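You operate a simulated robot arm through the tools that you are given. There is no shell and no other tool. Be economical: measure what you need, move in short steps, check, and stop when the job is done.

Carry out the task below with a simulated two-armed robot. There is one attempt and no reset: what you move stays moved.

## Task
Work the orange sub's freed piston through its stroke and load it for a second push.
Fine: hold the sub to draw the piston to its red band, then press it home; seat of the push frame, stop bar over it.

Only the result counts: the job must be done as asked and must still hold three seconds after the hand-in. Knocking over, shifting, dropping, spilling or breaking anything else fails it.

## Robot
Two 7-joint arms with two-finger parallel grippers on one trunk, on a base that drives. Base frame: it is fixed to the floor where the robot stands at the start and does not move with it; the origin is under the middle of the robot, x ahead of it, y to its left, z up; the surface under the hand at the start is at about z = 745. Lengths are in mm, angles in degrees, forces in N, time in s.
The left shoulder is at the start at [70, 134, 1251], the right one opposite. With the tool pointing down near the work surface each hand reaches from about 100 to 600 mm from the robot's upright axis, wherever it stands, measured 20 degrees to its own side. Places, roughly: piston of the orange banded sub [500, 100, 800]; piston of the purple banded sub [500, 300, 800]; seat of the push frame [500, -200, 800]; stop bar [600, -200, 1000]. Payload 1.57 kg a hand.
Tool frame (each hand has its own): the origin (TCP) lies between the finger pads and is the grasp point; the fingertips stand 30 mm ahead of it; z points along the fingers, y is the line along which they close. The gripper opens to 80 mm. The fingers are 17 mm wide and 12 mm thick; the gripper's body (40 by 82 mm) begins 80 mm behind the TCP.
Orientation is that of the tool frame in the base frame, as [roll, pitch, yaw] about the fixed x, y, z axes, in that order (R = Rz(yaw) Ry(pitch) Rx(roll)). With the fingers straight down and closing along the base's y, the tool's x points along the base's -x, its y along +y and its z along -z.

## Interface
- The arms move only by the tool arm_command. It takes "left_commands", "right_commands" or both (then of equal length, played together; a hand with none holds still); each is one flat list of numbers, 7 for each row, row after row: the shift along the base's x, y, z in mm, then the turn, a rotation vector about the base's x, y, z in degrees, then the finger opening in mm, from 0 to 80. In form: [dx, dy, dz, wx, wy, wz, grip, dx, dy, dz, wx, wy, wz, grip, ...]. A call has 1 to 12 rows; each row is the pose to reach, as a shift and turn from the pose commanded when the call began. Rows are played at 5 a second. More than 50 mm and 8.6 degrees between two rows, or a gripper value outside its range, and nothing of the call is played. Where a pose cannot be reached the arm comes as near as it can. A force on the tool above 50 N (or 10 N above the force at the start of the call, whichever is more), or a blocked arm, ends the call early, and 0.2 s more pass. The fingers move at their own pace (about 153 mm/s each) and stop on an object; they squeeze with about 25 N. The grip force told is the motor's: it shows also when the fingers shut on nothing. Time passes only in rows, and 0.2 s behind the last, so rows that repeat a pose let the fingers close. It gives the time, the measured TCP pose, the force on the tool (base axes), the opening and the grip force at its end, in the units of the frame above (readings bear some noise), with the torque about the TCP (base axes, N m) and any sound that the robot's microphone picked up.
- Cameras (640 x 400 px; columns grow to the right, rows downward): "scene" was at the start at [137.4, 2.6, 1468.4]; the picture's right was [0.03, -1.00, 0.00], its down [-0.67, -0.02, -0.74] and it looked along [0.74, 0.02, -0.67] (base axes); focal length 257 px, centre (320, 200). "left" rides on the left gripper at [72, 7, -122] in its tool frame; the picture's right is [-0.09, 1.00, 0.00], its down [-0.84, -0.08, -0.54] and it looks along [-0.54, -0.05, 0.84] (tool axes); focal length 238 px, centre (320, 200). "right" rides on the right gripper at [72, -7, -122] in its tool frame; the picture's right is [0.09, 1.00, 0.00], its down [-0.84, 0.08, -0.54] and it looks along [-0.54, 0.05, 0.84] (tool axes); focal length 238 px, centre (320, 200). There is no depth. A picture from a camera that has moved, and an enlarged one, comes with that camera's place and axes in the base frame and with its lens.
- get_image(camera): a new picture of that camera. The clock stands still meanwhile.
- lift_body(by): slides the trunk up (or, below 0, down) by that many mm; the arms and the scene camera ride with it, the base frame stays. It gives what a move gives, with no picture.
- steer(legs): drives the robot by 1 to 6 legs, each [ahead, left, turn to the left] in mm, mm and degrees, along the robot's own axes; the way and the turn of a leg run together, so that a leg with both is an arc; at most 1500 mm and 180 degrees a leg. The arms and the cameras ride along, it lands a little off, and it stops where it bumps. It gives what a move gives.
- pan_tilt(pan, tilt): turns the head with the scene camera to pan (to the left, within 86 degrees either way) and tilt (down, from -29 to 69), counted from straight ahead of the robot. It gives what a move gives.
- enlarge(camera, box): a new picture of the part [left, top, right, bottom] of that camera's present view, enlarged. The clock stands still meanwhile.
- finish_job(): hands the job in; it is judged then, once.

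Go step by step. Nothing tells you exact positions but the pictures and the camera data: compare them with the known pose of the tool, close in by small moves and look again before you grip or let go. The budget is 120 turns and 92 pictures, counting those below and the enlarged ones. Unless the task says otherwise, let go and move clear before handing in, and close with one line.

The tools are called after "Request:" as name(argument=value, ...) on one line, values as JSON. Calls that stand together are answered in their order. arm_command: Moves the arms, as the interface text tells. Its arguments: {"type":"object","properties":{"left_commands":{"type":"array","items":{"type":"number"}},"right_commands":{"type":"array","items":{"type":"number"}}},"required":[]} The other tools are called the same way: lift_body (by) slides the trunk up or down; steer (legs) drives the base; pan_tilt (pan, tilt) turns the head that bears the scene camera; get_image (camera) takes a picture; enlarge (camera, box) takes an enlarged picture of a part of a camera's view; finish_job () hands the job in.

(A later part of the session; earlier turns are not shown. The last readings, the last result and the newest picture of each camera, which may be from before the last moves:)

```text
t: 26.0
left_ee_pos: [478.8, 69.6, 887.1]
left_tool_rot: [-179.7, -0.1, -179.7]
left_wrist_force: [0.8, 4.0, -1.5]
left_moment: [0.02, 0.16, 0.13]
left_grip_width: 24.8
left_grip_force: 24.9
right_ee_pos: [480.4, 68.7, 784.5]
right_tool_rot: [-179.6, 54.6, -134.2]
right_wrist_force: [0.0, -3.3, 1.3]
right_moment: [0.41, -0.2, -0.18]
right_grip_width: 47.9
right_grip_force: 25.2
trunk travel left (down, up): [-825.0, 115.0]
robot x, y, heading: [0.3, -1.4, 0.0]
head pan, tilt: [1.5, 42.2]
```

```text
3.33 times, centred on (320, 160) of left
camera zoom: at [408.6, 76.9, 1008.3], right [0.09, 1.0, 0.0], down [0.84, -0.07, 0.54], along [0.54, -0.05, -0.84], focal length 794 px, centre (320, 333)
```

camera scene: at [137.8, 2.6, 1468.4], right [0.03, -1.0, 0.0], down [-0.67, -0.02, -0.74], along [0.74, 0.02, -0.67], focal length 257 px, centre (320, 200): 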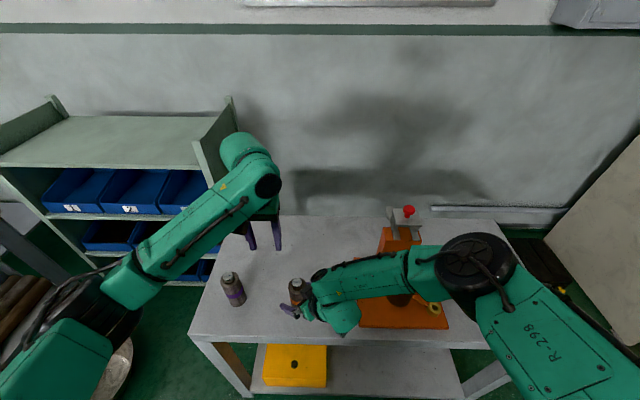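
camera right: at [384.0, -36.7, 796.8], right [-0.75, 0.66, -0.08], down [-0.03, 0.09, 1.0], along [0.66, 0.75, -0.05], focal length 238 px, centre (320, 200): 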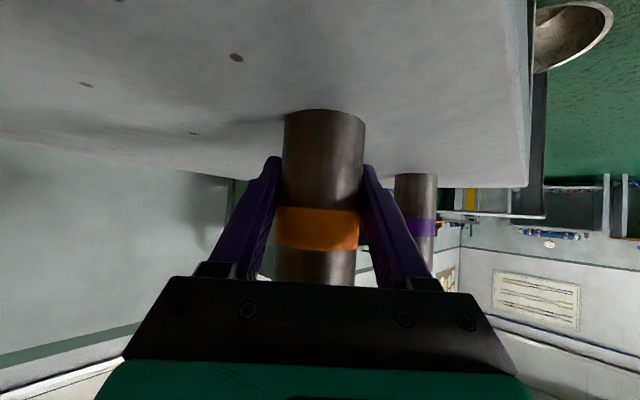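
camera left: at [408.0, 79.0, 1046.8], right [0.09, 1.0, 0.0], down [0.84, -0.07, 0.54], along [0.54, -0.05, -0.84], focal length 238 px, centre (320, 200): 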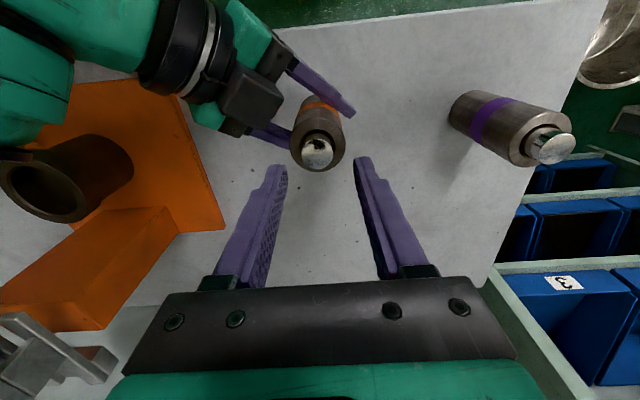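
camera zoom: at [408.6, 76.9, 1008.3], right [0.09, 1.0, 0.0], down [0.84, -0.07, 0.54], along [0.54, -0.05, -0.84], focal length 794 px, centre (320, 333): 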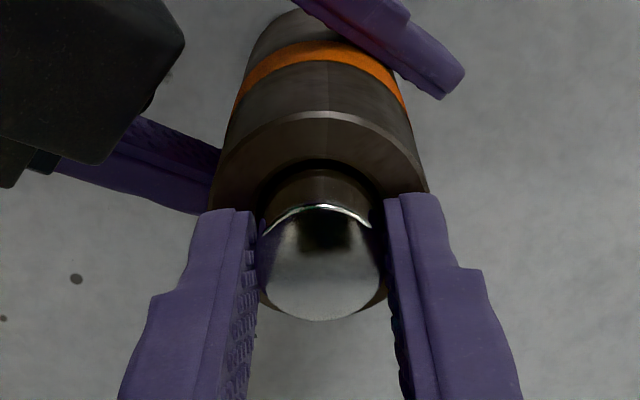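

The force relaxed from 6 to 1.5 N while holding, so it acts viscous: slow pulling works. I'll continue at about 2.5 mm/s.

Request:
arm_command(left_commands=[0, 0, 0.5, 0, 0, 0, 0, 0, 0, 1, 0, 0, 0, 0, 0, 0, 1.5, 0, 0, 0, 0, 0, 0, 2, 0, 0, 0, 0, 0, 0, 2.5, 0, 0, 0, 0, 0, 0, 3, 0, 0, 0, 0, 0, 0, 3.5, 0, 0, 0, 0, 0, 0, 4, 0, 0, 0, 0, 0, 0, 4.5, 0, 0, 0, 0, 0, 0, 5, 0, 0, 0, 0, 0, 0, 5.5, 0, 0, 0, 0, 0, 0, 6, 0, 0, 0, 0])

Request:
enlarge(camera="left", box=[250, 100, 390, 220])

```text
t: 28.6
left_ee_pos: [480.5, 69.7, 893.3]
left_tool_rot: [-179.8, -0.1, -179.8]
left_wrist_force: [-4.6, -0.5, -6.9]
left_moment: [-0.06, 0.15, 0.11]
left_grip_width: 25.0
left_grip_force: 25.3
right_ee_pos: [480.5, 69.9, 784.0]
right_tool_rot: [-179.5, 54.6, -134.1]
right_wrist_force: [4.5, 1.0, 6.1]
right_moment: [-0.04, 0.43, -0.1]
right_grip_width: 47.5
right_grip_force: 24.9
trunk travel left (down, up): [-825.0, 115.0]
robot x, y, heading: [-3.2, 0.4, 0.0]
head pan, tilt: [1.5, 42.2]
```

```text
3.33 times, centred on (320, 160) of left
camera zoom: at [409.0, 77.3, 1014.4], right [0.09, 1.0, 0.0], down [0.84, -0.07, 0.54], along [0.54, -0.05, -0.84], focal length 794 px, centre (320, 333)
```

zoom: 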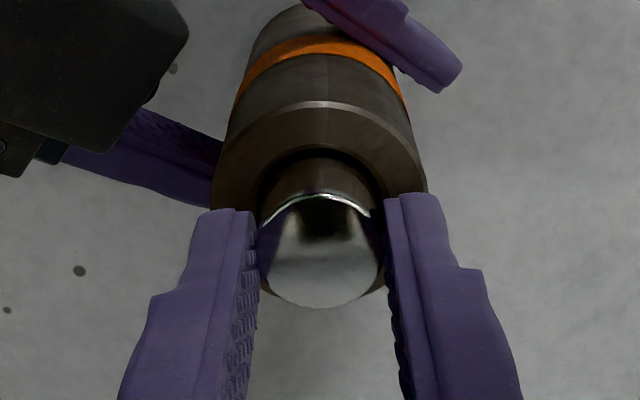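

It's ambiguous whether the piston rose about 3 mm or more. I'll check from the head camera for a side view.

Request:
enlarge(camera="scene", box=[240, 220, 360, 320])

```text
4.00 times, centred on (300, 270) of scene
camera zoom: at [139.0, 2.9, 1468.2], right [0.03, -1.0, 0.0], down [-0.67, -0.02, -0.74], along [0.74, 0.02, -0.67], focal length 1027 px, centre (400, -80)
```

zoom: 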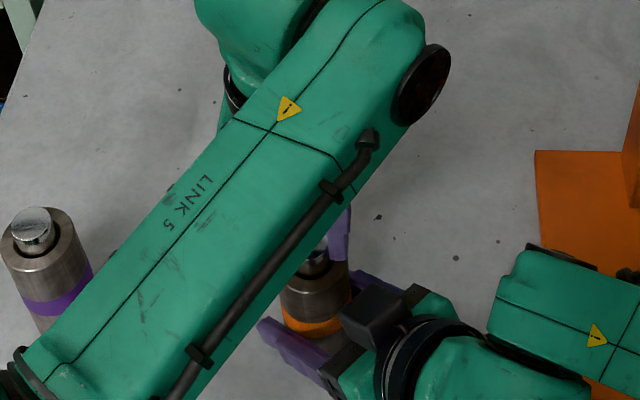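

The head camera is blocked by the forearm. I'll pull even more slowly and compare the images.

Request:
arm_command(left_commands=[0, 0, 0.2, 0, 0, 0, 0, 0, 0, 0.4, 0, 0, 0, 0, 0, 0, 0.6, 0, 0, 0, 0, 0, 0, 0.8, 0, 0, 0, 0, 0, 0, 1.0, 0, 0, 0, 0, 0, 0, 1.2, 0, 0, 0, 0, 0, 0, 1.4, 0, 0, 0, 0, 0, 0, 1.6, 0, 0, 0, 0, 0, 0, 1.8, 0, 0, 0, 0, 0, 0, 2, 0, 0, 0, 0, 0, 0, 2.2, 0, 0, 0, 0, 0, 0, 2.4, 0, 0, 0, 0])

Request:
arm_command(left_commands=[0, 0, 0.2, 0, 0, 0, 0, 0, 0, 0.4, 0, 0, 0, 0, 0, 0, 0.6, 0, 0, 0, 0, 0, 0, 0.8, 0, 0, 0, 0, 0, 0, 1.0, 0, 0, 0, 0, 0, 0, 1.2, 0, 0, 0, 0, 0, 0, 1.4, 0, 0, 0, 0, 0, 0, 1.6, 0, 0, 0, 0, 0, 0, 1.8, 0, 0, 0, 0, 0, 0, 2, 0, 0, 0, 0, 0, 0, 2.2, 0, 0, 0, 0, 0, 0, 2.4, 0, 0, 0, 0])

Request:
enlarge(camera="left", box=[250, 100, 390, 220])

```text
t: 31.2
left_ee_pos: [480.3, 69.9, 895.8]
left_tool_rot: [-179.9, -0.1, -179.8]
left_wrist_force: [-3.8, 0.5, -4.6]
left_moment: [-0.02, -0.22, 0.19]
left_grip_width: 24.8
left_grip_force: 25.6
right_ee_pos: [480.0, 69.1, 782.2]
right_tool_rot: [-179.4, 54.7, -134.2]
right_wrist_force: [3.8, 0.1, 4.1]
right_moment: [0.02, 0.64, -0.2]
right_grip_width: 47.3
right_grip_force: 24.8
trunk travel left (down, up): [-825.0, 115.0]
robot x, y, heading: [-1.7, 1.8, -0.1]
head pan, tilt: [1.5, 42.2]
```

```text
t: 33.8
left_ee_pos: [480.8, 70.9, 897.2]
left_tool_rot: [-179.8, 0.0, -179.8]
left_wrist_force: [0.4, 0.6, -5.9]
left_moment: [-0.03, -0.08, 0.18]
left_grip_width: 25.0
left_grip_force: 24.6
right_ee_pos: [479.4, 68.9, 783.9]
right_tool_rot: [-179.6, 54.7, -134.2]
right_wrist_force: [-1.0, 0.0, 6.0]
right_moment: [0.07, 0.0, -0.17]
right_grip_width: 47.7
right_grip_force: 25.2
trunk travel left (down, up): [-825.0, 115.0]
robot x, y, heading: [0.3, 2.8, 0.3]
head pan, tilt: [1.5, 42.2]
```

```text
3.33 times, centred on (320, 160) of left
camera zoom: at [409.2, 77.4, 1018.6], right [0.09, 1.0, 0.0], down [0.84, -0.07, 0.54], along [0.54, -0.05, -0.84], focal length 794 px, centre (320, 333)
```

zoom: 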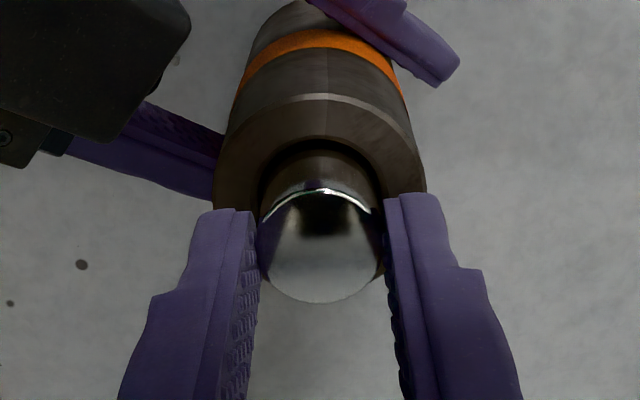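

The piston is rising, with partial creep in the pads. I'll regrip deep and chain slow pulls.

Request:
arm_command(left_commands=[0, 0, 0, 0, 0, 0, 36, 0, 0, 0, 0, 0, 0, 40, 0, 0, -6, 0, 0, 0, 40, -1, 0, -12, 0, 0, 0, 40, -1, 0, -12, 0, 0, 0, 27, -1, 0, -12, 0, 0, 0, 0, -1, 0, -12, 0, 0, 0, 0, -1, 0, -12, 0, 0, 0, 0])

Request:
enlarge(camera="left", box=[250, 100, 390, 220])

Request:
arm_command(left_commands=[0, 0, 0.3, 0, 0, 0, 0, 0, 0, 0.6, 0, 0, 0, 0, 0, 0, 0.9, 0, 0, 0, 0, 0, 0, 1.2, 0, 0, 0, 0, 0, 0, 1.5, 0, 0, 0, 0, 0, 0, 1.8, 0, 0, 0, 0, 0, 0, 2.1, 0, 0, 0, 0, 0, 0, 2.4, 0, 0, 0, 0, 0, 0, 2.7, 0, 0, 0, 0, 0, 0, 3, 0, 0, 0, 0, 0, 0, 3.3, 0, 0, 0, 0, 0, 0, 3.6, 0, 0, 0, 0])

Request:
arm_command(left_commands=[0, 0, 0.3, 0, 0, 0, 0, 0, 0, 0.6, 0, 0, 0, 0, 0, 0, 0.9, 0, 0, 0, 0, 0, 0, 1.2, 0, 0, 0, 0, 0, 0, 1.5, 0, 0, 0, 0, 0, 0, 1.8, 0, 0, 0, 0, 0, 0, 2.1, 0, 0, 0, 0, 0, 0, 2.4, 0, 0, 0, 0, 0, 0, 2.7, 0, 0, 0, 0, 0, 0, 3, 0, 0, 0, 0, 0, 0, 3.3, 0, 0, 0, 0, 0, 0, 3.6, 0, 0, 0, 0])

Request:
enlarge(camera="left", box=[250, 100, 390, 220])

```text
t: 35.6
left_ee_pos: [479.6, 72.1, 885.5]
left_tool_rot: [-179.8, -0.1, -179.7]
left_wrist_force: [0.2, -1.7, -0.4]
left_moment: [-0.09, 0.09, 0.14]
left_grip_width: 24.9
left_grip_force: 25.2
right_ee_pos: [479.9, 68.7, 783.6]
right_tool_rot: [-179.5, 54.6, -134.2]
right_wrist_force: [-0.3, 2.1, -1.1]
right_moment: [-0.09, -0.07, -0.12]
right_grip_width: 47.4
right_grip_force: 24.7
trunk travel left (down, up): [-825.0, 115.0]
robot x, y, heading: [1.1, 3.5, 0.2]
head pan, tilt: [1.5, 42.2]
```

```text
3.33 times, centred on (320, 160) of left
camera zoom: at [407.8, 77.2, 1006.9], right [0.09, 1.0, 0.0], down [0.84, -0.07, 0.54], along [0.54, -0.05, -0.84], focal length 794 px, centre (320, 333)
```

zoom: 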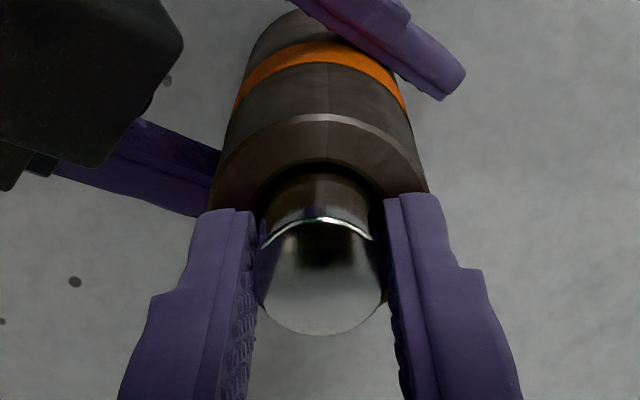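

```text
t: 38.2
left_ee_pos: [479.1, 68.5, 889.3]
left_tool_rot: [-179.8, -0.1, -179.9]
left_wrist_force: [1.6, -0.9, -6.3]
left_moment: [-0.08, -0.03, 0.09]
left_grip_width: 24.8
left_grip_force: 25.3
right_ee_pos: [480.1, 69.8, 783.8]
right_tool_rot: [-179.5, 54.6, -134.2]
right_wrist_force: [-2.4, 1.3, 8.1]
right_moment: [0.06, -0.18, -0.08]
right_grip_width: 47.6
right_grip_force: 25.2
trunk travel left (down, up): [-825.0, 115.0]
robot x, y, heading: [0.1, 1.4, -0.1]
head pan, tilt: [1.5, 42.2]
```

```text
t: 40.8
left_ee_pos: [477.7, 69.1, 892.4]
left_tool_rot: [-179.8, -0.1, -179.8]
left_wrist_force: [-1.7, -5.5, -6.0]
left_moment: [-0.17, 0.01, 0.14]
left_grip_width: 24.9
left_grip_force: 25.0
right_ee_pos: [480.7, 69.1, 783.4]
right_tool_rot: [-179.5, 54.7, -134.3]
right_wrist_force: [2.4, 5.6, 6.2]
right_moment: [-0.41, 0.23, -0.14]
right_grip_width: 47.4
right_grip_force: 24.7
trunk travel left (down, up): [-825.0, 115.0]
robot x, y, heading: [1.8, 0.7, -0.1]
head pan, tilt: [1.5, 42.2]
```

```text
3.33 times, centred on (320, 160) of left
camera zoom: at [407.6, 77.5, 1014.4], right [0.09, 1.0, 0.0], down [0.84, -0.07, 0.54], along [0.54, -0.05, -0.84], focal length 794 px, centre (320, 333)
```

zoom: 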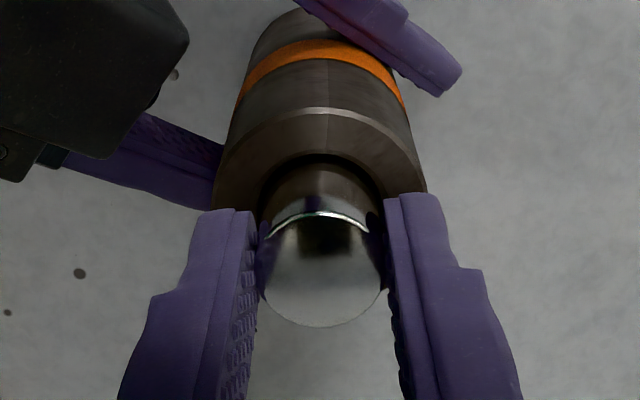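

Now the piston follows almost fully, so this speed works. I'll continue.

Request:
arm_command(left_commands=[0, 0, 0.3, 0, 0, 0, 0, 0, 0, 0.6, 0, 0, 0, 0, 0, 0, 0.9, 0, 0, 0, 0, 0, 0, 1.2, 0, 0, 0, 0, 0, 0, 1.5, 0, 0, 0, 0, 0, 0, 1.8, 0, 0, 0, 0, 0, 0, 2.1, 0, 0, 0, 0, 0, 0, 2.4, 0, 0, 0, 0, 0, 0, 2.7, 0, 0, 0, 0, 0, 0, 3, 0, 0, 0, 0, 0, 0, 3.3, 0, 0, 0, 0, 0, 0, 3.6, 0, 0, 0, 0])

Request:
arm_command(left_commands=[0, 0, 0.3, 0, 0, 0, 0, 0, 0, 0.6, 0, 0, 0, 0, 0, 0, 0.9, 0, 0, 0, 0, 0, 0, 1.2, 0, 0, 0, 0, 0, 0, 1.5, 0, 0, 0, 0, 0, 0, 1.8, 0, 0, 0, 0, 0, 0, 2.1, 0, 0, 0, 0, 0, 0, 2.4, 0, 0, 0, 0, 0, 0, 2.7, 0, 0, 0, 0, 0, 0, 3, 0, 0, 0, 0, 0, 0, 3.3, 0, 0, 0, 0, 0, 0, 3.6, 0, 0, 0, 0])

Request:
enlarge(camera="left", box=[250, 100, 390, 220])

```text
t: 43.4
left_ee_pos: [480.2, 86.3, 894.8]
left_tool_rot: [178.4, 0.3, -178.9]
left_wrist_force: [7.4, -14.1, 5.8]
left_moment: [-0.62, -0.59, 0.18]
left_grip_width: 27.8
left_grip_force: 25.1
right_ee_pos: [477.3, 69.6, 786.0]
right_tool_rot: [-179.3, 54.9, -134.0]
right_wrist_force: [-9.2, 15.9, 2.9]
right_moment: [-0.57, -0.17, 0.06]
right_grip_width: 49.4
right_grip_force: 24.3
trunk travel left (down, up): [-825.0, 115.0]
robot x, y, heading: [-2.9, -0.2, -0.1]
head pan, tilt: [1.5, 42.2]
```

```text
t: 46.2
left_ee_pos: [483.8, 102.8, 895.8]
left_tool_rot: [176.6, 0.4, -178.2]
left_wrist_force: [-5.0, -11.0, 7.6]
left_moment: [-0.67, 0.8, -0.2]
left_grip_width: 30.3
left_grip_force: 25.1
right_ee_pos: [479.2, 68.9, 784.8]
right_tool_rot: [-179.5, 54.8, -134.0]
right_wrist_force: [3.2, 8.1, -2.1]
right_moment: [-0.71, -0.16, 0.14]
right_grip_width: 51.0
right_grip_force: 25.0
trunk travel left (down, up): [-825.0, 115.0]
robot x, y, heading: [-3.3, 0.7, 0.1]
head pan, tilt: [1.5, 42.2]
stopped in row 12 (left hand): the arm was blocked; the commanded pose is now the measured one
```

```text
3.33 times, centred on (320, 160) of left
camera zoom: at [410.5, 101.0, 1017.2], right [0.06, 1.0, 0.06], down [0.84, -0.08, 0.54], along [0.54, 0.02, -0.84], focal length 794 px, centre (320, 333)
```

zoom: 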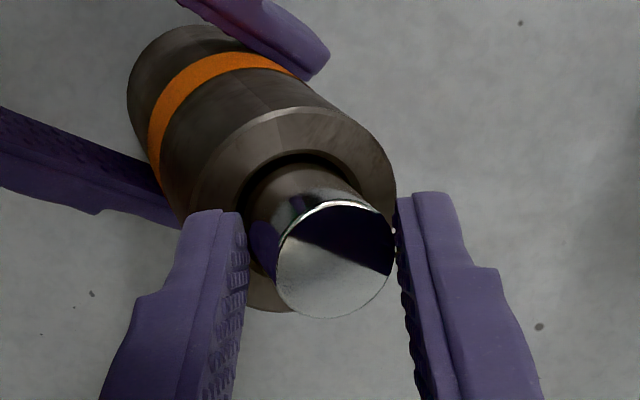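

The left hand drifted about 30 mm sideways and tipped the sub in the grip. I'll look before doing anything else.

Request:
get_image(camera="scene")

Request:
get_image(camera="right")

Request:
get_image(camera="left")

```text
49 pictures are left
camera scene: at [136.3, 1.2, 1468.4], right [0.03, -1.0, 0.0], down [-0.67, -0.02, -0.74], along [0.74, 0.02, -0.67], focal length 257 px, centre (320, 200)
```

scene: 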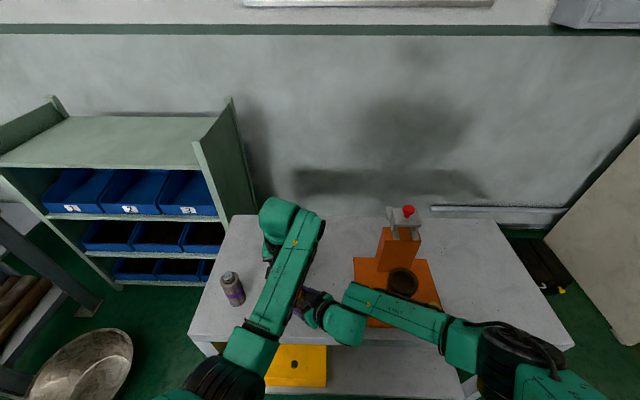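

```text
48 pictures are left
camera right: at [383.4, -36.6, 797.3], right [-0.75, 0.66, -0.08], down [-0.03, 0.09, 1.0], along [0.66, 0.75, -0.04], focal length 238 px, centre (320, 200)
```

right: 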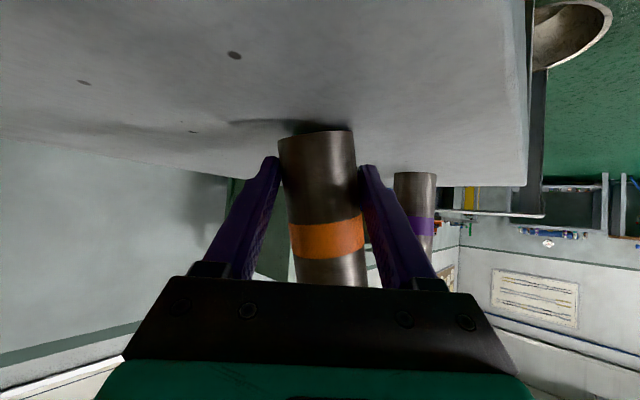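

```text
47 pictures are left
camera left: at [410.5, 101.0, 1017.2], right [0.06, 1.0, 0.06], down [0.84, -0.08, 0.54], along [0.54, 0.02, -0.84], focal length 238 px, centre (320, 200)
```

left: 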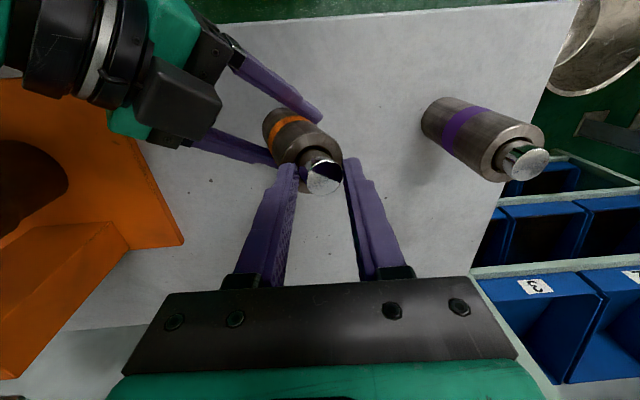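

The left elbow drifted and its forearm leaned on the right wrist. While still gripping, I'll try to ease the left hand back sideways to upright the sub.

Request:
arm_command(left_commands=[0, -4, 0, 0.4, 0, 0, 0, 0, -8, 0, 0.8, 0, 0, 0, 0, -12, 0, 1.2, 0, 0, 0, 0, -16, 0, 1.6, 0, 0, 0, 0, -20, 0, 2, 0, 0, 0, 0, -24, 0, 2.4, 0, 0, 0, 0, -28, 0, 2.8, 0, 0, 0, 0, -32, 0, 3.4, 0, 0, 0])

Request:
get_image(camera="right")

Request:
get_image(camera="left")

```text
t: 47.3
left_ee_pos: [486.6, 103.6, 897.0]
left_tool_rot: [172.5, 1.3, -177.2]
left_wrist_force: [-5.1, -10.9, 17.1]
left_moment: [-0.72, 0.7, -0.19]
left_grip_width: 30.9
left_grip_force: 24.9
right_ee_pos: [475.4, 68.1, 787.3]
right_tool_rot: [-179.4, 55.0, -133.9]
right_wrist_force: [1.5, 5.5, 2.1]
right_moment: [-0.72, -0.03, 0.17]
right_grip_width: 51.3
right_grip_force: 24.7
trunk travel left (down, up): [-825.0, 115.0]
robot x, y, heading: [3.6, -0.5, 0.2]
head pan, tilt: [1.5, 42.2]
stopped in row 5 (left hand): the force on the tool passed its limit at 51 N (the readings are from after the stop); the commanded pose is now the measured one
```

```text
46 pictures are left
camera right: at [382.0, -37.3, 798.4], right [-0.75, 0.66, -0.08], down [-0.03, 0.08, 1.0], along [0.66, 0.75, -0.04], focal length 238 px, centre (320, 200)
```

right: 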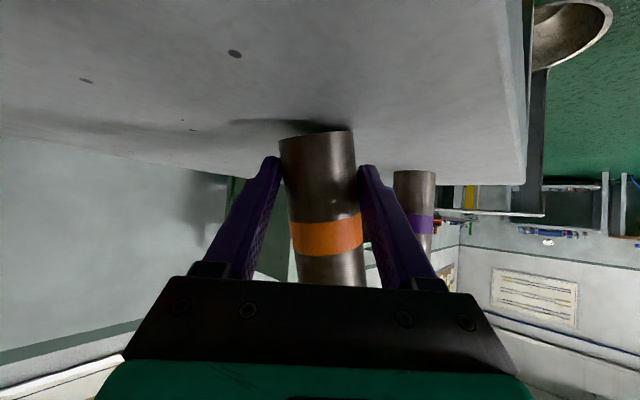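

```text
45 pictures are left
camera left: at [411.2, 92.5, 1016.5], right [0.04, 0.99, 0.13], down [0.83, -0.11, 0.55], along [0.56, 0.09, -0.83], focal length 238 px, centre (320, 200)
```

left: 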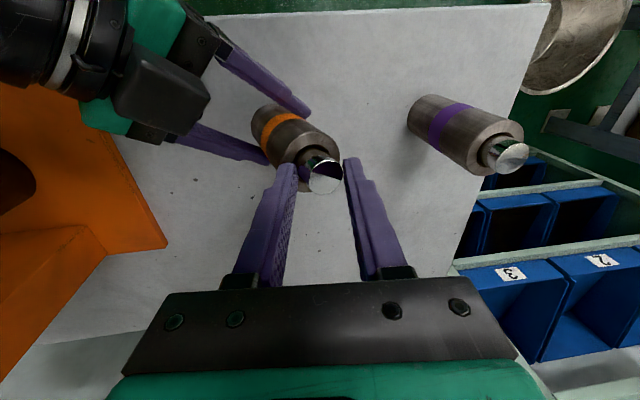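

The forearms are still in contact. I'll release the piston and lift the left hand straight up and away while the right keeps hold of the sub.

Request:
arm_command(left_commands=[0, 0, 0, 0, 0, 0, 45, 0, 2, 0, 0, 0, 0, 60, 0, 5, 20, 0, 0, 0, 60, 0, 10, 60, 2, 0, 0, 60, 0, 20, 100, 4, 0, 0, 60, 0, 40, 140, 7, 0, 0, 60, 0, 60, 170, 7, 0, 0, 60])

Request:
get_image(camera="scene")

Request:
get_image(camera="right")

```text
t: 48.9
left_ee_pos: [528.7, 192.2, 1034.0]
left_tool_rot: [164.7, 1.3, -176.6]
left_wrist_force: [-0.4, -0.3, -0.5]
left_moment: [0.0, 0.01, -0.03]
left_grip_width: 60.0
left_grip_force: 0.1
left hand out of reach, approached as far as the arm can: row 5, 6, 7
right_ee_pos: [479.2, 68.4, 783.1]
right_tool_rot: [-179.5, 54.6, -134.2]
right_wrist_force: [1.2, -1.7, -3.7]
right_moment: [-0.07, 0.05, -0.04]
right_grip_width: 46.1
right_grip_force: 24.8
trunk travel left (down, up): [-825.0, 115.0]
robot x, y, heading: [0.3, 1.2, 0.1]
head pan, tilt: [1.5, 42.2]
```

```text
44 pictures are left
camera scene: at [138.2, 2.6, 1468.3], right [0.03, -1.0, 0.0], down [-0.67, -0.02, -0.74], along [0.74, 0.02, -0.67], focal length 257 px, centre (320, 200)
```

scene: 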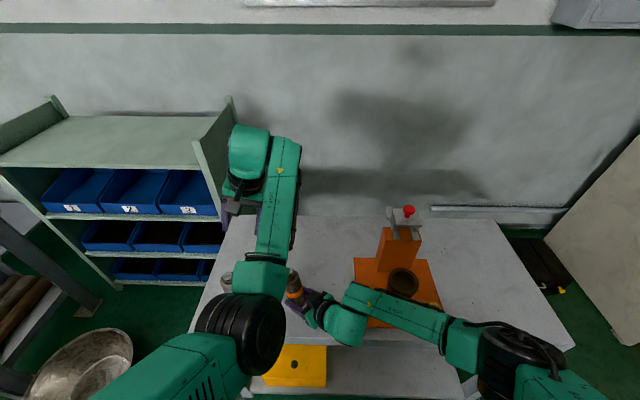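

```text
43 pictures are left
camera right: at [384.3, -36.9, 796.4], right [-0.75, 0.66, -0.08], down [-0.03, 0.09, 1.0], along [0.66, 0.75, -0.05], focal length 238 px, centre (320, 200)
```

right: 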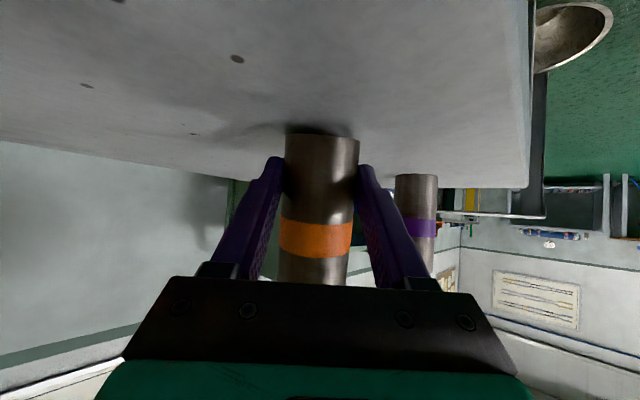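

The sub is almost upright again in the right hand. The left arm is in an awkward posture, so I'll bring it back near its starting pose.

Request:
arm_command(left_commands=[-15, 4, 10, 1, 0, 0, 60, -30, 8, 25, 3, 0, 0, 60, -45, 12, 40, 5, 0, 0, 60, -60, 16, 55, 7, 0, 0, 60, -75, 20, 75, 9, 0, 0, 60, -90, 24, 95, 12, 0, 0, 60, -99, 28, 116, 15, -1, 0, 60, -99, 28, 116, 15, -1, -3, 60])

Request:
get_image(camera="scene")

Request:
enlarge(camera="scene", box=[250, 250, 350, 340])

```text
t: 50.7
left_ee_pos: [471.7, 290.9, 1098.0]
left_tool_rot: [149.3, 3.7, -179.0]
left_wrist_force: [-0.6, 0.2, 0.4]
left_moment: [-0.01, 0.0, -0.01]
left_grip_width: 60.1
left_grip_force: 0.0
left hand out of reach, approached as far as the arm can: row 1, 2, 3, 4, 5, 6, 7, 8
right_ee_pos: [479.4, 68.9, 783.7]
right_tool_rot: [-179.4, 54.6, -134.1]
right_wrist_force: [0.5, -0.1, -5.2]
right_moment: [-0.1, 0.11, 0.0]
right_grip_width: 46.0
right_grip_force: 24.7
trunk travel left (down, up): [-825.0, 115.0]
robot x, y, heading: [0.4, 0.8, 0.1]
head pan, tilt: [1.5, 42.2]
```

```text
42 pictures are left
camera scene: at [138.5, 2.9, 1468.3], right [0.03, -1.0, 0.0], down [-0.67, -0.02, -0.74], along [0.74, 0.02, -0.67], focal length 257 px, centre (320, 200)
```

scene: 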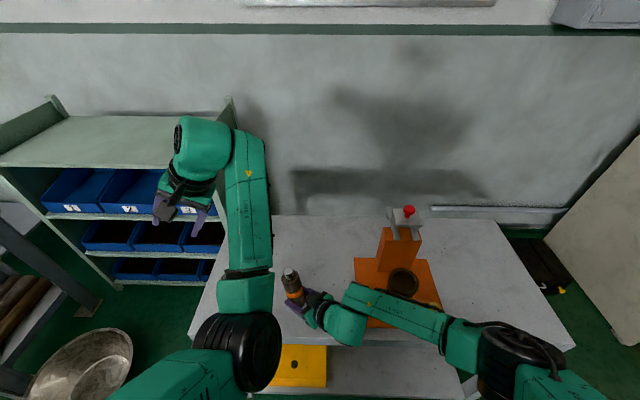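

```text
4.44 times, centred on (300, 295) of scene
camera zoom: at [138.5, 2.9, 1468.3], right [0.03, -1.0, 0.0], down [-0.67, -0.02, -0.74], along [0.74, 0.02, -0.67], focal length 1141 px, centre (409, -222)
```

zoom: 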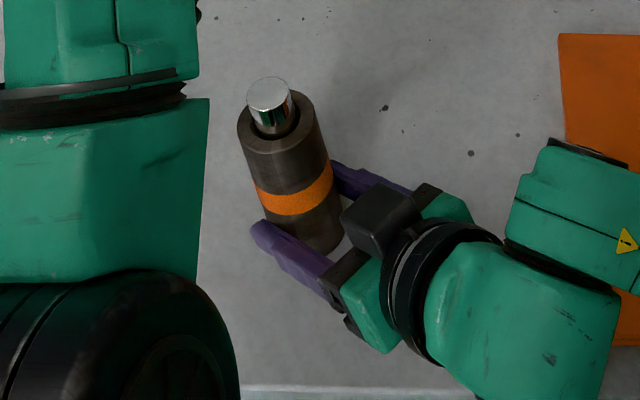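

The left wrist seems to hit a roll limit while reaching outward with its elbow inboard. I'll bring the hand back inward and higher while levelling it.

Request:
arm_command(left_commands=[-5, -20, 15, 3, 0, 0, 60, -10, -40, 30, 6, 0, 0, 60, -15, -60, 45, 9, 0, 0, 60, -20, -80, 60, 12, 0, 0, 60, -25, -100, 75, 15, -1, 0, 60, -30, -120, 90, 18, -2, 0, 60, -35, -140, 100, 21, -3, 0, 60, -40, -160, 110, 24, -3, 0, 60, -45, -180, 115, 27, -3, 0, 60, -50, -190, 120, 31, -3.5, 0, 60, -60, -190, 120, 31, -3.5, 0, 60])

Request:
get_image(camera="scene")

```text
t: 53.3
left_ee_pos: [453.4, 251.4, 1166.5]
left_tool_rot: [114.4, 6.5, -179.5]
left_wrist_force: [0.0, -0.4, 0.2]
left_moment: [-0.01, 0.02, 0.01]
left_grip_width: 60.1
left_grip_force: 0.1
left hand out of reach, approached as far as the arm can: row 1, 2, 3, 4, 5, 6, 7, 8, 9, 10, 11
right_ee_pos: [479.5, 69.7, 783.7]
right_tool_rot: [-179.5, 54.6, -134.1]
right_wrist_force: [2.1, 1.1, -1.7]
right_moment: [0.07, -0.05, 0.01]
right_grip_width: 46.1
right_grip_force: 24.9
trunk travel left (down, up): [-825.0, 115.0]
robot x, y, heading: [0.1, 3.8, 0.0]
head pan, tilt: [1.5, 42.2]
stopped in row 11 (left hand): the arm was blocked; the commanded pose is now the measured one
```

```text
40 pictures are left
camera scene: at [138.3, 3.1, 1468.5], right [0.03, -1.0, 0.0], down [-0.67, -0.02, -0.74], along [0.74, 0.02, -0.67], focal length 257 px, centre (320, 200)
```

scene: 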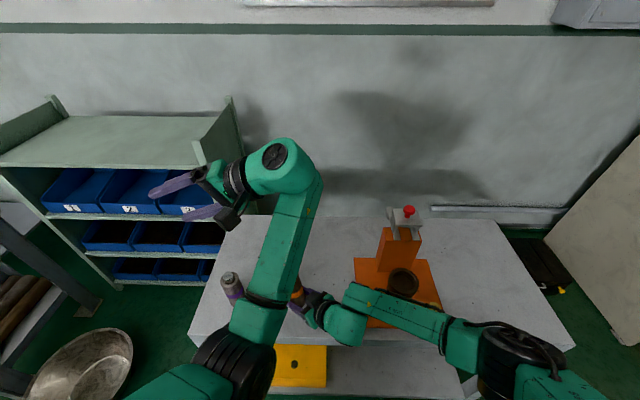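

My roll correction had the wrong sign: with yaw at 180° it has to be negative. I'll level the hand properly now.

Request:
arm_command(left_commands=[1, -3, 0, -7, 0, 0, 60, 2, -6, 0, -14, 0, 0, 60, 3, -10, 0, -21, 0, 0, 60, 4, -15, 0, -28, 0, 0, 60, 5, -20, 0, -35, 1, 0, 60, 6, -25, 0, -42, 2, 0, 60, 7, -30, 0, -49, 4, 0, 60, 8, -35, 0, -56, 5, 0, 60, 9, -40, -10, -63, 6, 0, 60, 9, -45, -10, -65.5, 6.5, 0, 60])

Request:
get_image(camera="scene")

```text
t: 55.5
left_ee_pos: [537.1, 248.4, 1168.0]
left_tool_rot: [178.5, -2.4, -177.2]
left_wrist_force: [0.4, -0.5, 0.1]
left_moment: [-0.02, -0.02, 0.01]
left_grip_width: 60.0
left_grip_force: 0.0
left hand out of reach, approached as far as the arm can: row 2, 3, 4, 5, 6, 7, 8, 9, 10
right_ee_pos: [478.6, 68.7, 783.9]
right_tool_rot: [-179.6, 54.6, -134.2]
right_wrist_force: [-0.3, -0.9, -3.0]
right_moment: [-0.03, 0.08, 0.03]
right_grip_width: 46.2
right_grip_force: 25.2
trunk travel left (down, up): [-825.0, 115.0]
robot x, y, heading: [3.1, 0.8, 0.2]
head pan, tilt: [1.5, 42.2]
```

```text
39 pictures are left
camera scene: at [138.3, 2.4, 1468.3], right [0.03, -1.0, 0.0], down [-0.67, -0.02, -0.74], along [0.74, 0.02, -0.67], focal length 257 px, centre (320, 200)
```

scene: 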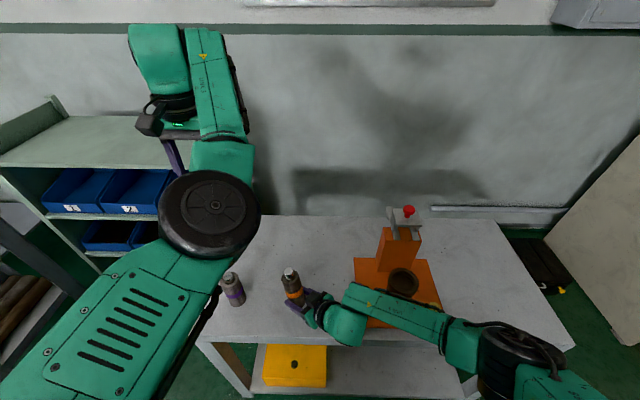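

The hand points down again, with the elbow up. I'll test moving it back toward the robot and inward.

Request:
arm_command(left_commands=[-10, -10, 0, 0, 0, 0, 60, -20, -20, 0, 0, 0, 0, 60, -30, -30, 0, -0.5, 0, 0, 60, -40, -40, 0, -1, -1, 0, 60, -50, -50, 0, -1.5, -2, 0, 60, -60, -60, 0, -1.5, -2.4, -1, 60, -70, -70, 0, -1.5, -2.4, -2.8, 60])

Request:
get_image(camera="scene")

```text
t: 57.1
left_ee_pos: [556.8, 207.7, 1178.1]
left_tool_rot: [-178.5, -0.5, -179.9]
left_wrist_force: [0.1, -0.8, -0.5]
left_moment: [-0.02, -0.01, 0.0]
left_grip_width: 60.2
left_grip_force: 0.1
left hand out of reach, approached as far as the arm can: row 1, 2, 3, 4, 5, 6, 7
right_ee_pos: [479.4, 68.9, 783.3]
right_tool_rot: [-179.5, 54.6, -134.3]
right_wrist_force: [-1.2, -0.1, -4.5]
right_moment: [-0.05, 0.11, 0.02]
right_grip_width: 46.3
right_grip_force: 24.9
trunk travel left (down, up): [-825.0, 115.0]
robot x, y, heading: [0.7, 2.2, -0.1]
head pan, tilt: [1.5, 42.2]
```

```text
38 pictures are left
camera scene: at [138.8, 2.2, 1468.3], right [0.03, -1.0, 0.0], down [-0.67, -0.02, -0.74], along [0.74, 0.02, -0.67], focal length 257 px, centre (320, 200)
```

scene: 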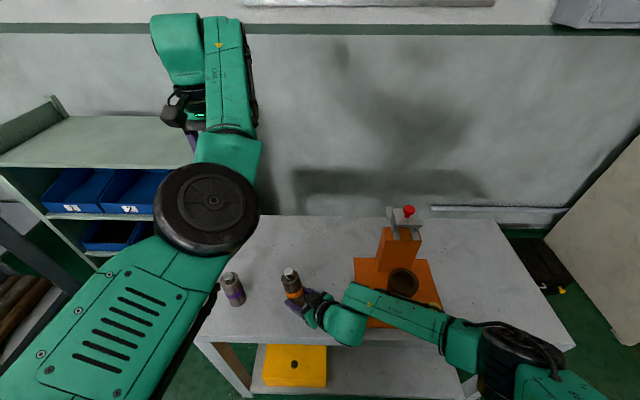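

This branch with the elbow inboard is at its limit. Tilting the fingers inward (toward -y) while pulling the hand back should swing the elbow outboard again.

Request:
arm_command(left_commands=[0, 0, 0, -8, 0, 0, 60, 0, 0, 0, -16, 0, 0, 60, -8, 0, 0, -24, 0, 0, 60, -16, 0, 0, -32, 0, 0, 60, -26, 0, 0, -40, 0, 0, 60, -36, 5, 0, -46, 0, 0, 60, -46, 10, 0, -52, 0, 0, 60, -56, 15, 0, -56, 0, 0, 60, -66, 20, 0, -60, 0, 0, 60, -76, 20, 0, -60, 0, 0, 60, -86, 20, 0, -60, 0, 0, 60, -96, 20, 0, -60, 0, 0, 60])

Request:
get_image(camera="scene")

```text
t: 59.7
left_ee_pos: [461.3, 229.8, 1177.0]
left_tool_rot: [-118.5, -0.2, 179.5]
left_wrist_force: [0.5, -0.4, -0.5]
left_moment: [-0.01, 0.01, -0.02]
left_grip_width: 59.9
left_grip_force: 0.2
right_ee_pos: [479.5, 68.6, 782.8]
right_tool_rot: [-179.5, 54.7, -134.2]
right_wrist_force: [-0.5, -1.0, -4.7]
right_moment: [-0.03, 0.08, 0.0]
right_grip_width: 46.1
right_grip_force: 24.8
trunk travel left (down, up): [-825.0, 115.0]
robot x, y, heading: [1.5, 1.5, 0.1]
head pan, tilt: [1.5, 42.2]
```

```text
37 pictures are left
camera scene: at [138.4, 2.9, 1468.3], right [0.03, -1.0, 0.0], down [-0.67, -0.02, -0.74], along [0.74, 0.02, -0.67], focal length 257 px, centre (320, 200)
```

scene: 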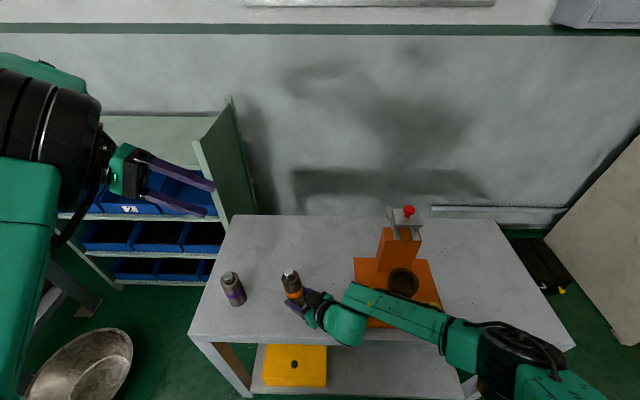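

The elbow is out now. I'll level the hand back to vertical.

Request:
arm_command(left_commands=[0, 0, 0, 8, 0, 0, 60, 0, 0, 0, 16, 0, 0, 60, 0, 0, 0, 24, 0, 0, 60, 0, 0, 0, 32, 0, 0, 60, 0, 0, 0, 40, 0, 0, 60, 0, 0, 0, 48, 0, 0, 60, 0, 0, 0, 55, 0, 0, 60, 0, 0, 0, 61.5, 0, 0, 60])

Request:
get_image(camera="scene")

Request:
get_image(camera="left")

```text
t: 61.5
left_ee_pos: [484.9, 264.7, 1185.0]
left_tool_rot: [-178.3, -0.2, -179.2]
left_wrist_force: [-0.4, 0.7, -0.1]
left_moment: [0.0, 0.0, 0.01]
left_grip_width: 60.2
left_grip_force: 0.1
left hand out of reach, approached as far as the arm can: row 7, 8
right_ee_pos: [478.8, 70.0, 783.5]
right_tool_rot: [-179.6, 54.6, -134.2]
right_wrist_force: [-0.4, -1.6, -4.6]
right_moment: [-0.06, 0.11, -0.02]
right_grip_width: 46.0
right_grip_force: 24.9
trunk travel left (down, up): [-825.0, 115.0]
robot x, y, heading: [0.3, -0.8, -0.0]
head pan, tilt: [1.5, 42.2]
```

```text
36 pictures are left
camera scene: at [138.5, 2.5, 1468.3], right [0.03, -1.0, 0.0], down [-0.67, -0.02, -0.74], along [0.74, 0.02, -0.67], focal length 257 px, centre (320, 200)
```

scene: 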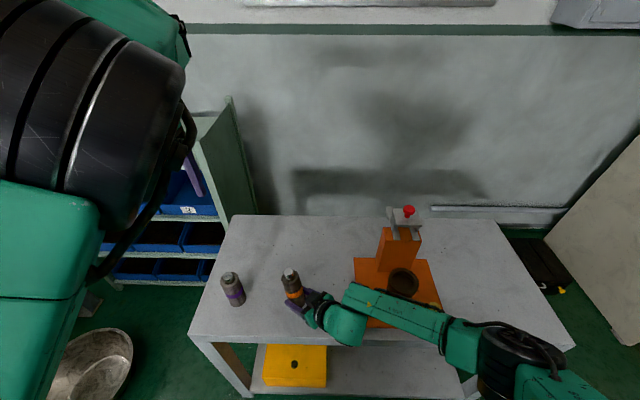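

```text
35 pictures are left
camera left: at [413.5, 274.6, 1305.9], right [0.08, 1.0, -0.03], down [0.84, -0.05, 0.54], along [0.54, -0.07, -0.84], focal length 238 px, centre (320, 200)
```

left: 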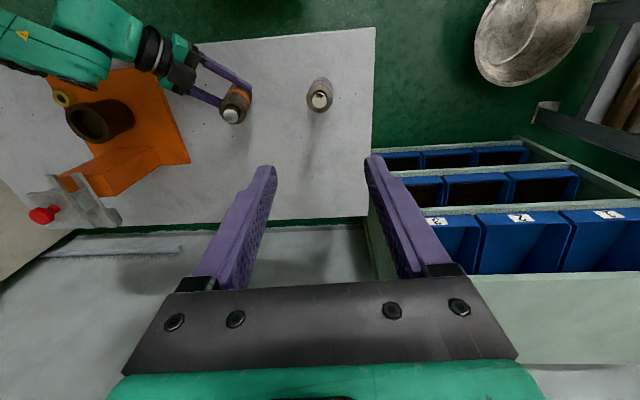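

The left arm is free again with its elbow high. Next I'll open the right hand gently so the slightly tilted sub settles upright on the table, then check it.

Request:
arm_command(right_commands=[0, 0, 0, 0, 0, 0, 47, 0, 0, 0, 0, 0, 0, 49, 0, 0, 0, 0, 0, 0, 52, 0, 0, 0, 0, 0, 0, 56, 0, 0, 0, 0, 0, 0, 65, 0, 0, 0, 0, 0, 0, 78])

Request:
get_image(camera="right")

Request:
enlarge(camera="scene", box=[250, 250, 350, 340])

```text
t: 62.9
left_ee_pos: [483.1, 266.4, 1181.5]
left_tool_rot: [-178.5, -0.7, -178.8]
left_wrist_force: [0.3, 0.4, 0.9]
left_moment: [0.02, 0.0, 0.0]
left_grip_width: 60.0
left_grip_force: 0.2
right_ee_pos: [478.2, 69.1, 783.7]
right_tool_rot: [-179.6, 54.6, -134.1]
right_wrist_force: [0.1, 0.4, -0.1]
right_moment: [-0.03, -0.02, 0.02]
right_grip_width: 78.0
right_grip_force: 0.1
trunk travel left (down, up): [-825.0, 115.0]
robot x, y, heading: [3.8, 1.2, -0.1]
head pan, tilt: [1.5, 42.2]
```

```text
34 pictures are left
camera right: at [384.0, -36.6, 796.7], right [-0.75, 0.66, -0.08], down [-0.03, 0.09, 1.0], along [0.66, 0.75, -0.05], focal length 238 px, centre (320, 200)
```

right: 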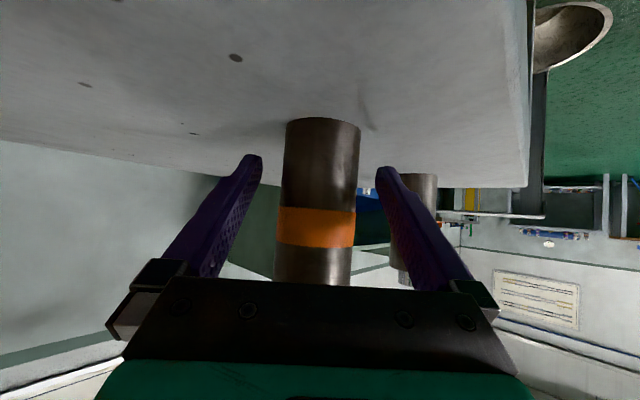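

```text
4.44 times, centred on (300, 295) of scene
camera zoom: at [137.6, 2.7, 1468.4], right [0.03, -1.0, 0.0], down [-0.67, -0.02, -0.74], along [0.74, 0.02, -0.67], focal length 1141 px, centre (409, -222)
```

zoom: 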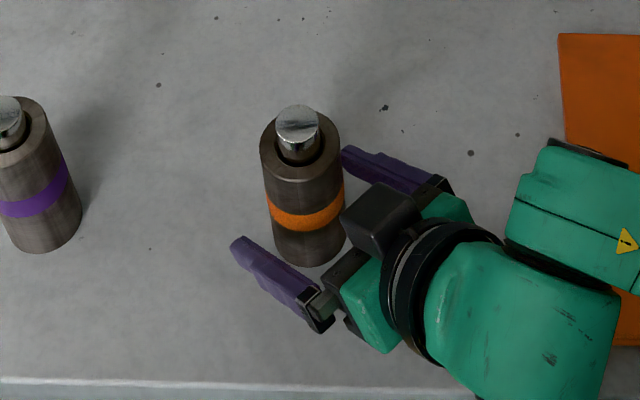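

The sub is upright with the piston about 27 mm out, at about (485, 78). I'll re-centre and close the right hand, and bring the left hand over it.

Request:
arm_command(right_commands=[2, 3, 0, 0, 0, 0, 78, 5, 7, 0, 0, 0, 0, 78, 5, 7, 0, 0, 0, 0, 54, 5, 7, 0, 0, 0, 0, 40, 5, 7, 0, 0, 0, 0, 20, 5, 7, 0, 0, 0, 0, 20, 5, 7, 0, 0, 0, 0, 20, 5, 7, 0, 0, 0, 0, 20, 5, 7, 0, 0, 0, 0, 20], left_commands=[0, -21, -20, 0, 0, 0, 60, 0, -42, -40, 0, 0, 0, 60, 0, -63, -60, 0.5, 0, 0, 60, 0, -84, -80, 1, 0, 0, 60, 0, -105, -100, 1.5, 0, 0, 60, 0, -126, -120, 1.5, 0, 0, 60, 0, -147, -140, 1.5, 0, 0, 60, 0, -168, -160, 1.5, 0, 0, 60, 0, -188, -180, 1.5, 0, 0, 60])

Request:
get_image(camera="scene")

Request:
get_image(camera="left")

```text
t: 64.9
left_ee_pos: [556.8, 204.8, 1091.0]
left_tool_rot: [178.5, -0.6, 179.9]
left_wrist_force: [-0.5, 0.1, 0.7]
left_moment: [0.01, -0.01, 0.0]
left_grip_width: 59.9
left_grip_force: 0.1
left hand out of reach, approached as far as the arm can: row 1, 2, 3, 4, 5, 6, 7, 8, 9
right_ee_pos: [484.0, 76.4, 783.8]
right_tool_rot: [-179.5, 54.6, -134.1]
right_wrist_force: [2.0, -3.9, 0.0]
right_moment: [-0.07, 0.13, 0.06]
right_grip_width: 46.1
right_grip_force: 25.3
trunk travel left (down, up): [-825.0, 115.0]
robot x, y, heading: [3.8, 1.7, -0.1]
head pan, tilt: [1.5, 42.2]
```

```text
32 pictures are left
camera scene: at [137.9, 1.8, 1468.4], right [0.03, -1.0, 0.0], down [-0.67, -0.02, -0.74], along [0.74, 0.02, -0.67], focal length 257 px, centre (320, 200)
```

scene: 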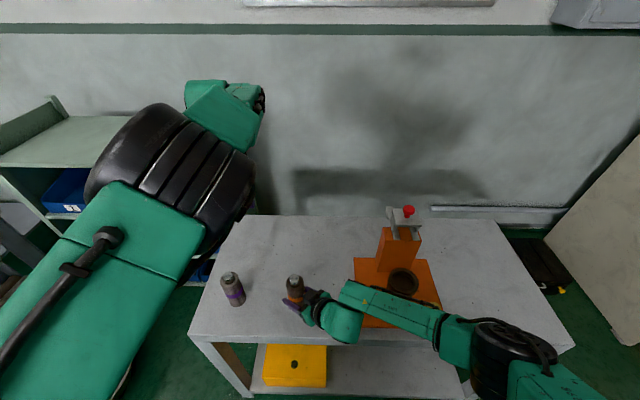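

```text
31 pictures are left
camera left: at [486.9, 208.8, 1213.1], right [0.09, 1.0, 0.02], down [0.84, -0.09, 0.53], along [0.53, -0.03, -0.85], focal length 238 px, centre (320, 200)
```

left: 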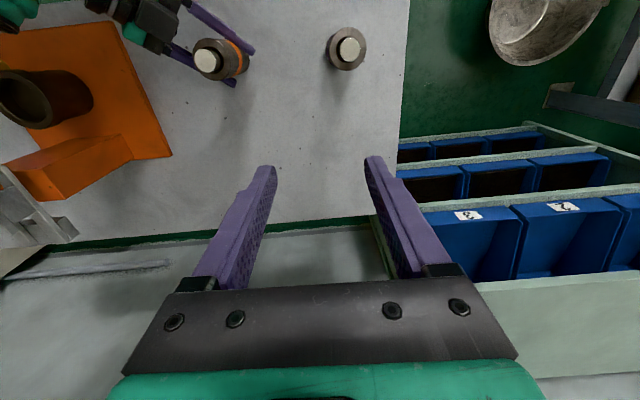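

The upright posture for the left hand is at its limits. Instead I'll bring the left hand in leaning 45° from the left, fingers closing along x, which mirrors the right arm and suits this arm better.

Request:
arm_command(left_commands=[0, 0, 0, -6, 0, 0, 60, 0, 0, 0, -12, 0, 0, 60, -10, 5, 0, -18, 0, 0, 60, -20, 10, 0, -24, 0, 0, 60, -30, 15, 0, -31, 0, 0, 60, -45, 20, 0, -38, 0, 0, 60, -60, 20, 0, -45, 0, 0, 60, -72, 20, 0, -46.5, 0, 0, 60])

Request:
arm_command(left_commands=[0, 0, 0, 0, 5.6, 5.6, 60, 0, 0, 0, 0, 11.3, 11.3, 60, 0, 0, 0, 0, 17, 17, 60, 0, 0, 0, 0, 22.6, 22.6, 60, 0, 0, 0, 0, 28.3, 28.3, 60, 0, 0, 0, 0, 34, 34, 60, 0, 0, 0, 0, 39.6, 39.6, 60, 0, 0, 0, 0, 45.2, 45.2, 60, 0, 0, 0, 0, 51, 51, 60, 0, 0, 0, 0, 56.6, 56.6, 60, 0, 0, 0, 0, 63.6, 63.6, 60])

Request:
get_image(camera="scene")

```text
t: 66.7
left_ee_pos: [471.5, 230.4, 1090.8]
left_tool_rot: [-135.0, -0.2, 179.6]
left_wrist_force: [0.3, 0.1, -0.5]
left_moment: [0.02, 0.03, -0.01]
left_grip_width: 60.1
left_grip_force: 0.0
right_ee_pos: [483.6, 75.6, 784.4]
right_tool_rot: [-179.5, 54.6, -134.1]
right_wrist_force: [0.0, -1.3, 0.0]
right_moment: [0.03, 0.17, 0.02]
right_grip_width: 46.2
right_grip_force: 24.9
trunk travel left (down, up): [-825.0, 115.0]
robot x, y, heading: [-0.1, -1.3, 0.1]
head pan, tilt: [1.5, 42.2]
```

```text
refused: row 11 steps farther than a row can; nothing moved
```

```text
30 pictures are left
camera scene: at [137.9, 2.2, 1468.4], right [0.03, -1.0, 0.0], down [-0.67, -0.02, -0.74], along [0.74, 0.02, -0.67], focal length 257 px, centre (320, 200)
```

scene: 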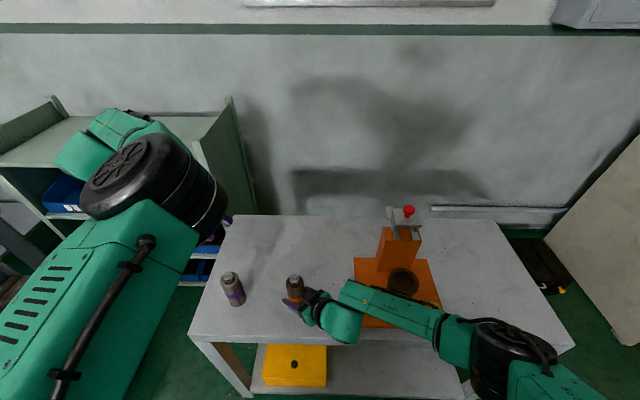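

Reached the 45° lean cleanly. Now I'll turn the hand about its own axis with 12 smaller rows.

Request:
arm_command(left_commands=[0, 0, 0, 0, 5.3, 5.3, 60, 0, 0, 0, 0, 10.6, 10.6, 60, 0, 0, 0, 0, 15.9, 15.9, 60, 0, 0, 0, 0, 21.2, 21.2, 60, 0, 0, 0, 0, 26.5, 26.5, 60, 0, 0, 0, 0, 31.8, 31.8, 60, 0, 0, 0, 0, 37.1, 37.1, 60, 0, 0, 0, 0, 42.4, 42.4, 60, 0, 0, 0, 0, 47.7, 47.7, 60, 0, 0, 0, 0, 53, 53, 60, 0, 0, 0, 0, 58.3, 58.3, 60, 0, 0, 0, 0, 63.6, 63.6, 60])

Request:
get_image(camera="left")

```text
t: 69.3
left_ee_pos: [472.0, 231.1, 1091.2]
left_tool_rot: [179.9, -45.5, -90.1]
left_wrist_force: [0.2, 0.0, 0.6]
left_moment: [0.01, -0.02, -0.01]
left_grip_width: 60.1
left_grip_force: 0.1
right_ee_pos: [484.4, 76.2, 783.5]
right_tool_rot: [-179.5, 54.5, -134.1]
right_wrist_force: [-0.6, -2.1, 0.4]
right_moment: [0.07, 0.18, 0.04]
right_grip_width: 46.1
right_grip_force: 24.9
trunk travel left (down, up): [-825.0, 115.0]
robot x, y, heading: [-2.4, -0.2, -0.0]
head pan, tilt: [1.5, 42.2]
```

```text
29 pictures are left
camera left: at [464.9, 268.9, 1227.1], right [-1.0, 0.07, -0.07], down [0.08, 0.97, -0.22], along [0.05, -0.22, -0.97], focal length 238 px, centre (320, 200)
```

left: 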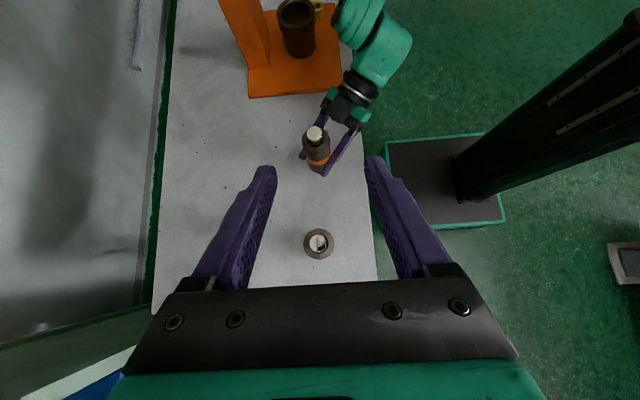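

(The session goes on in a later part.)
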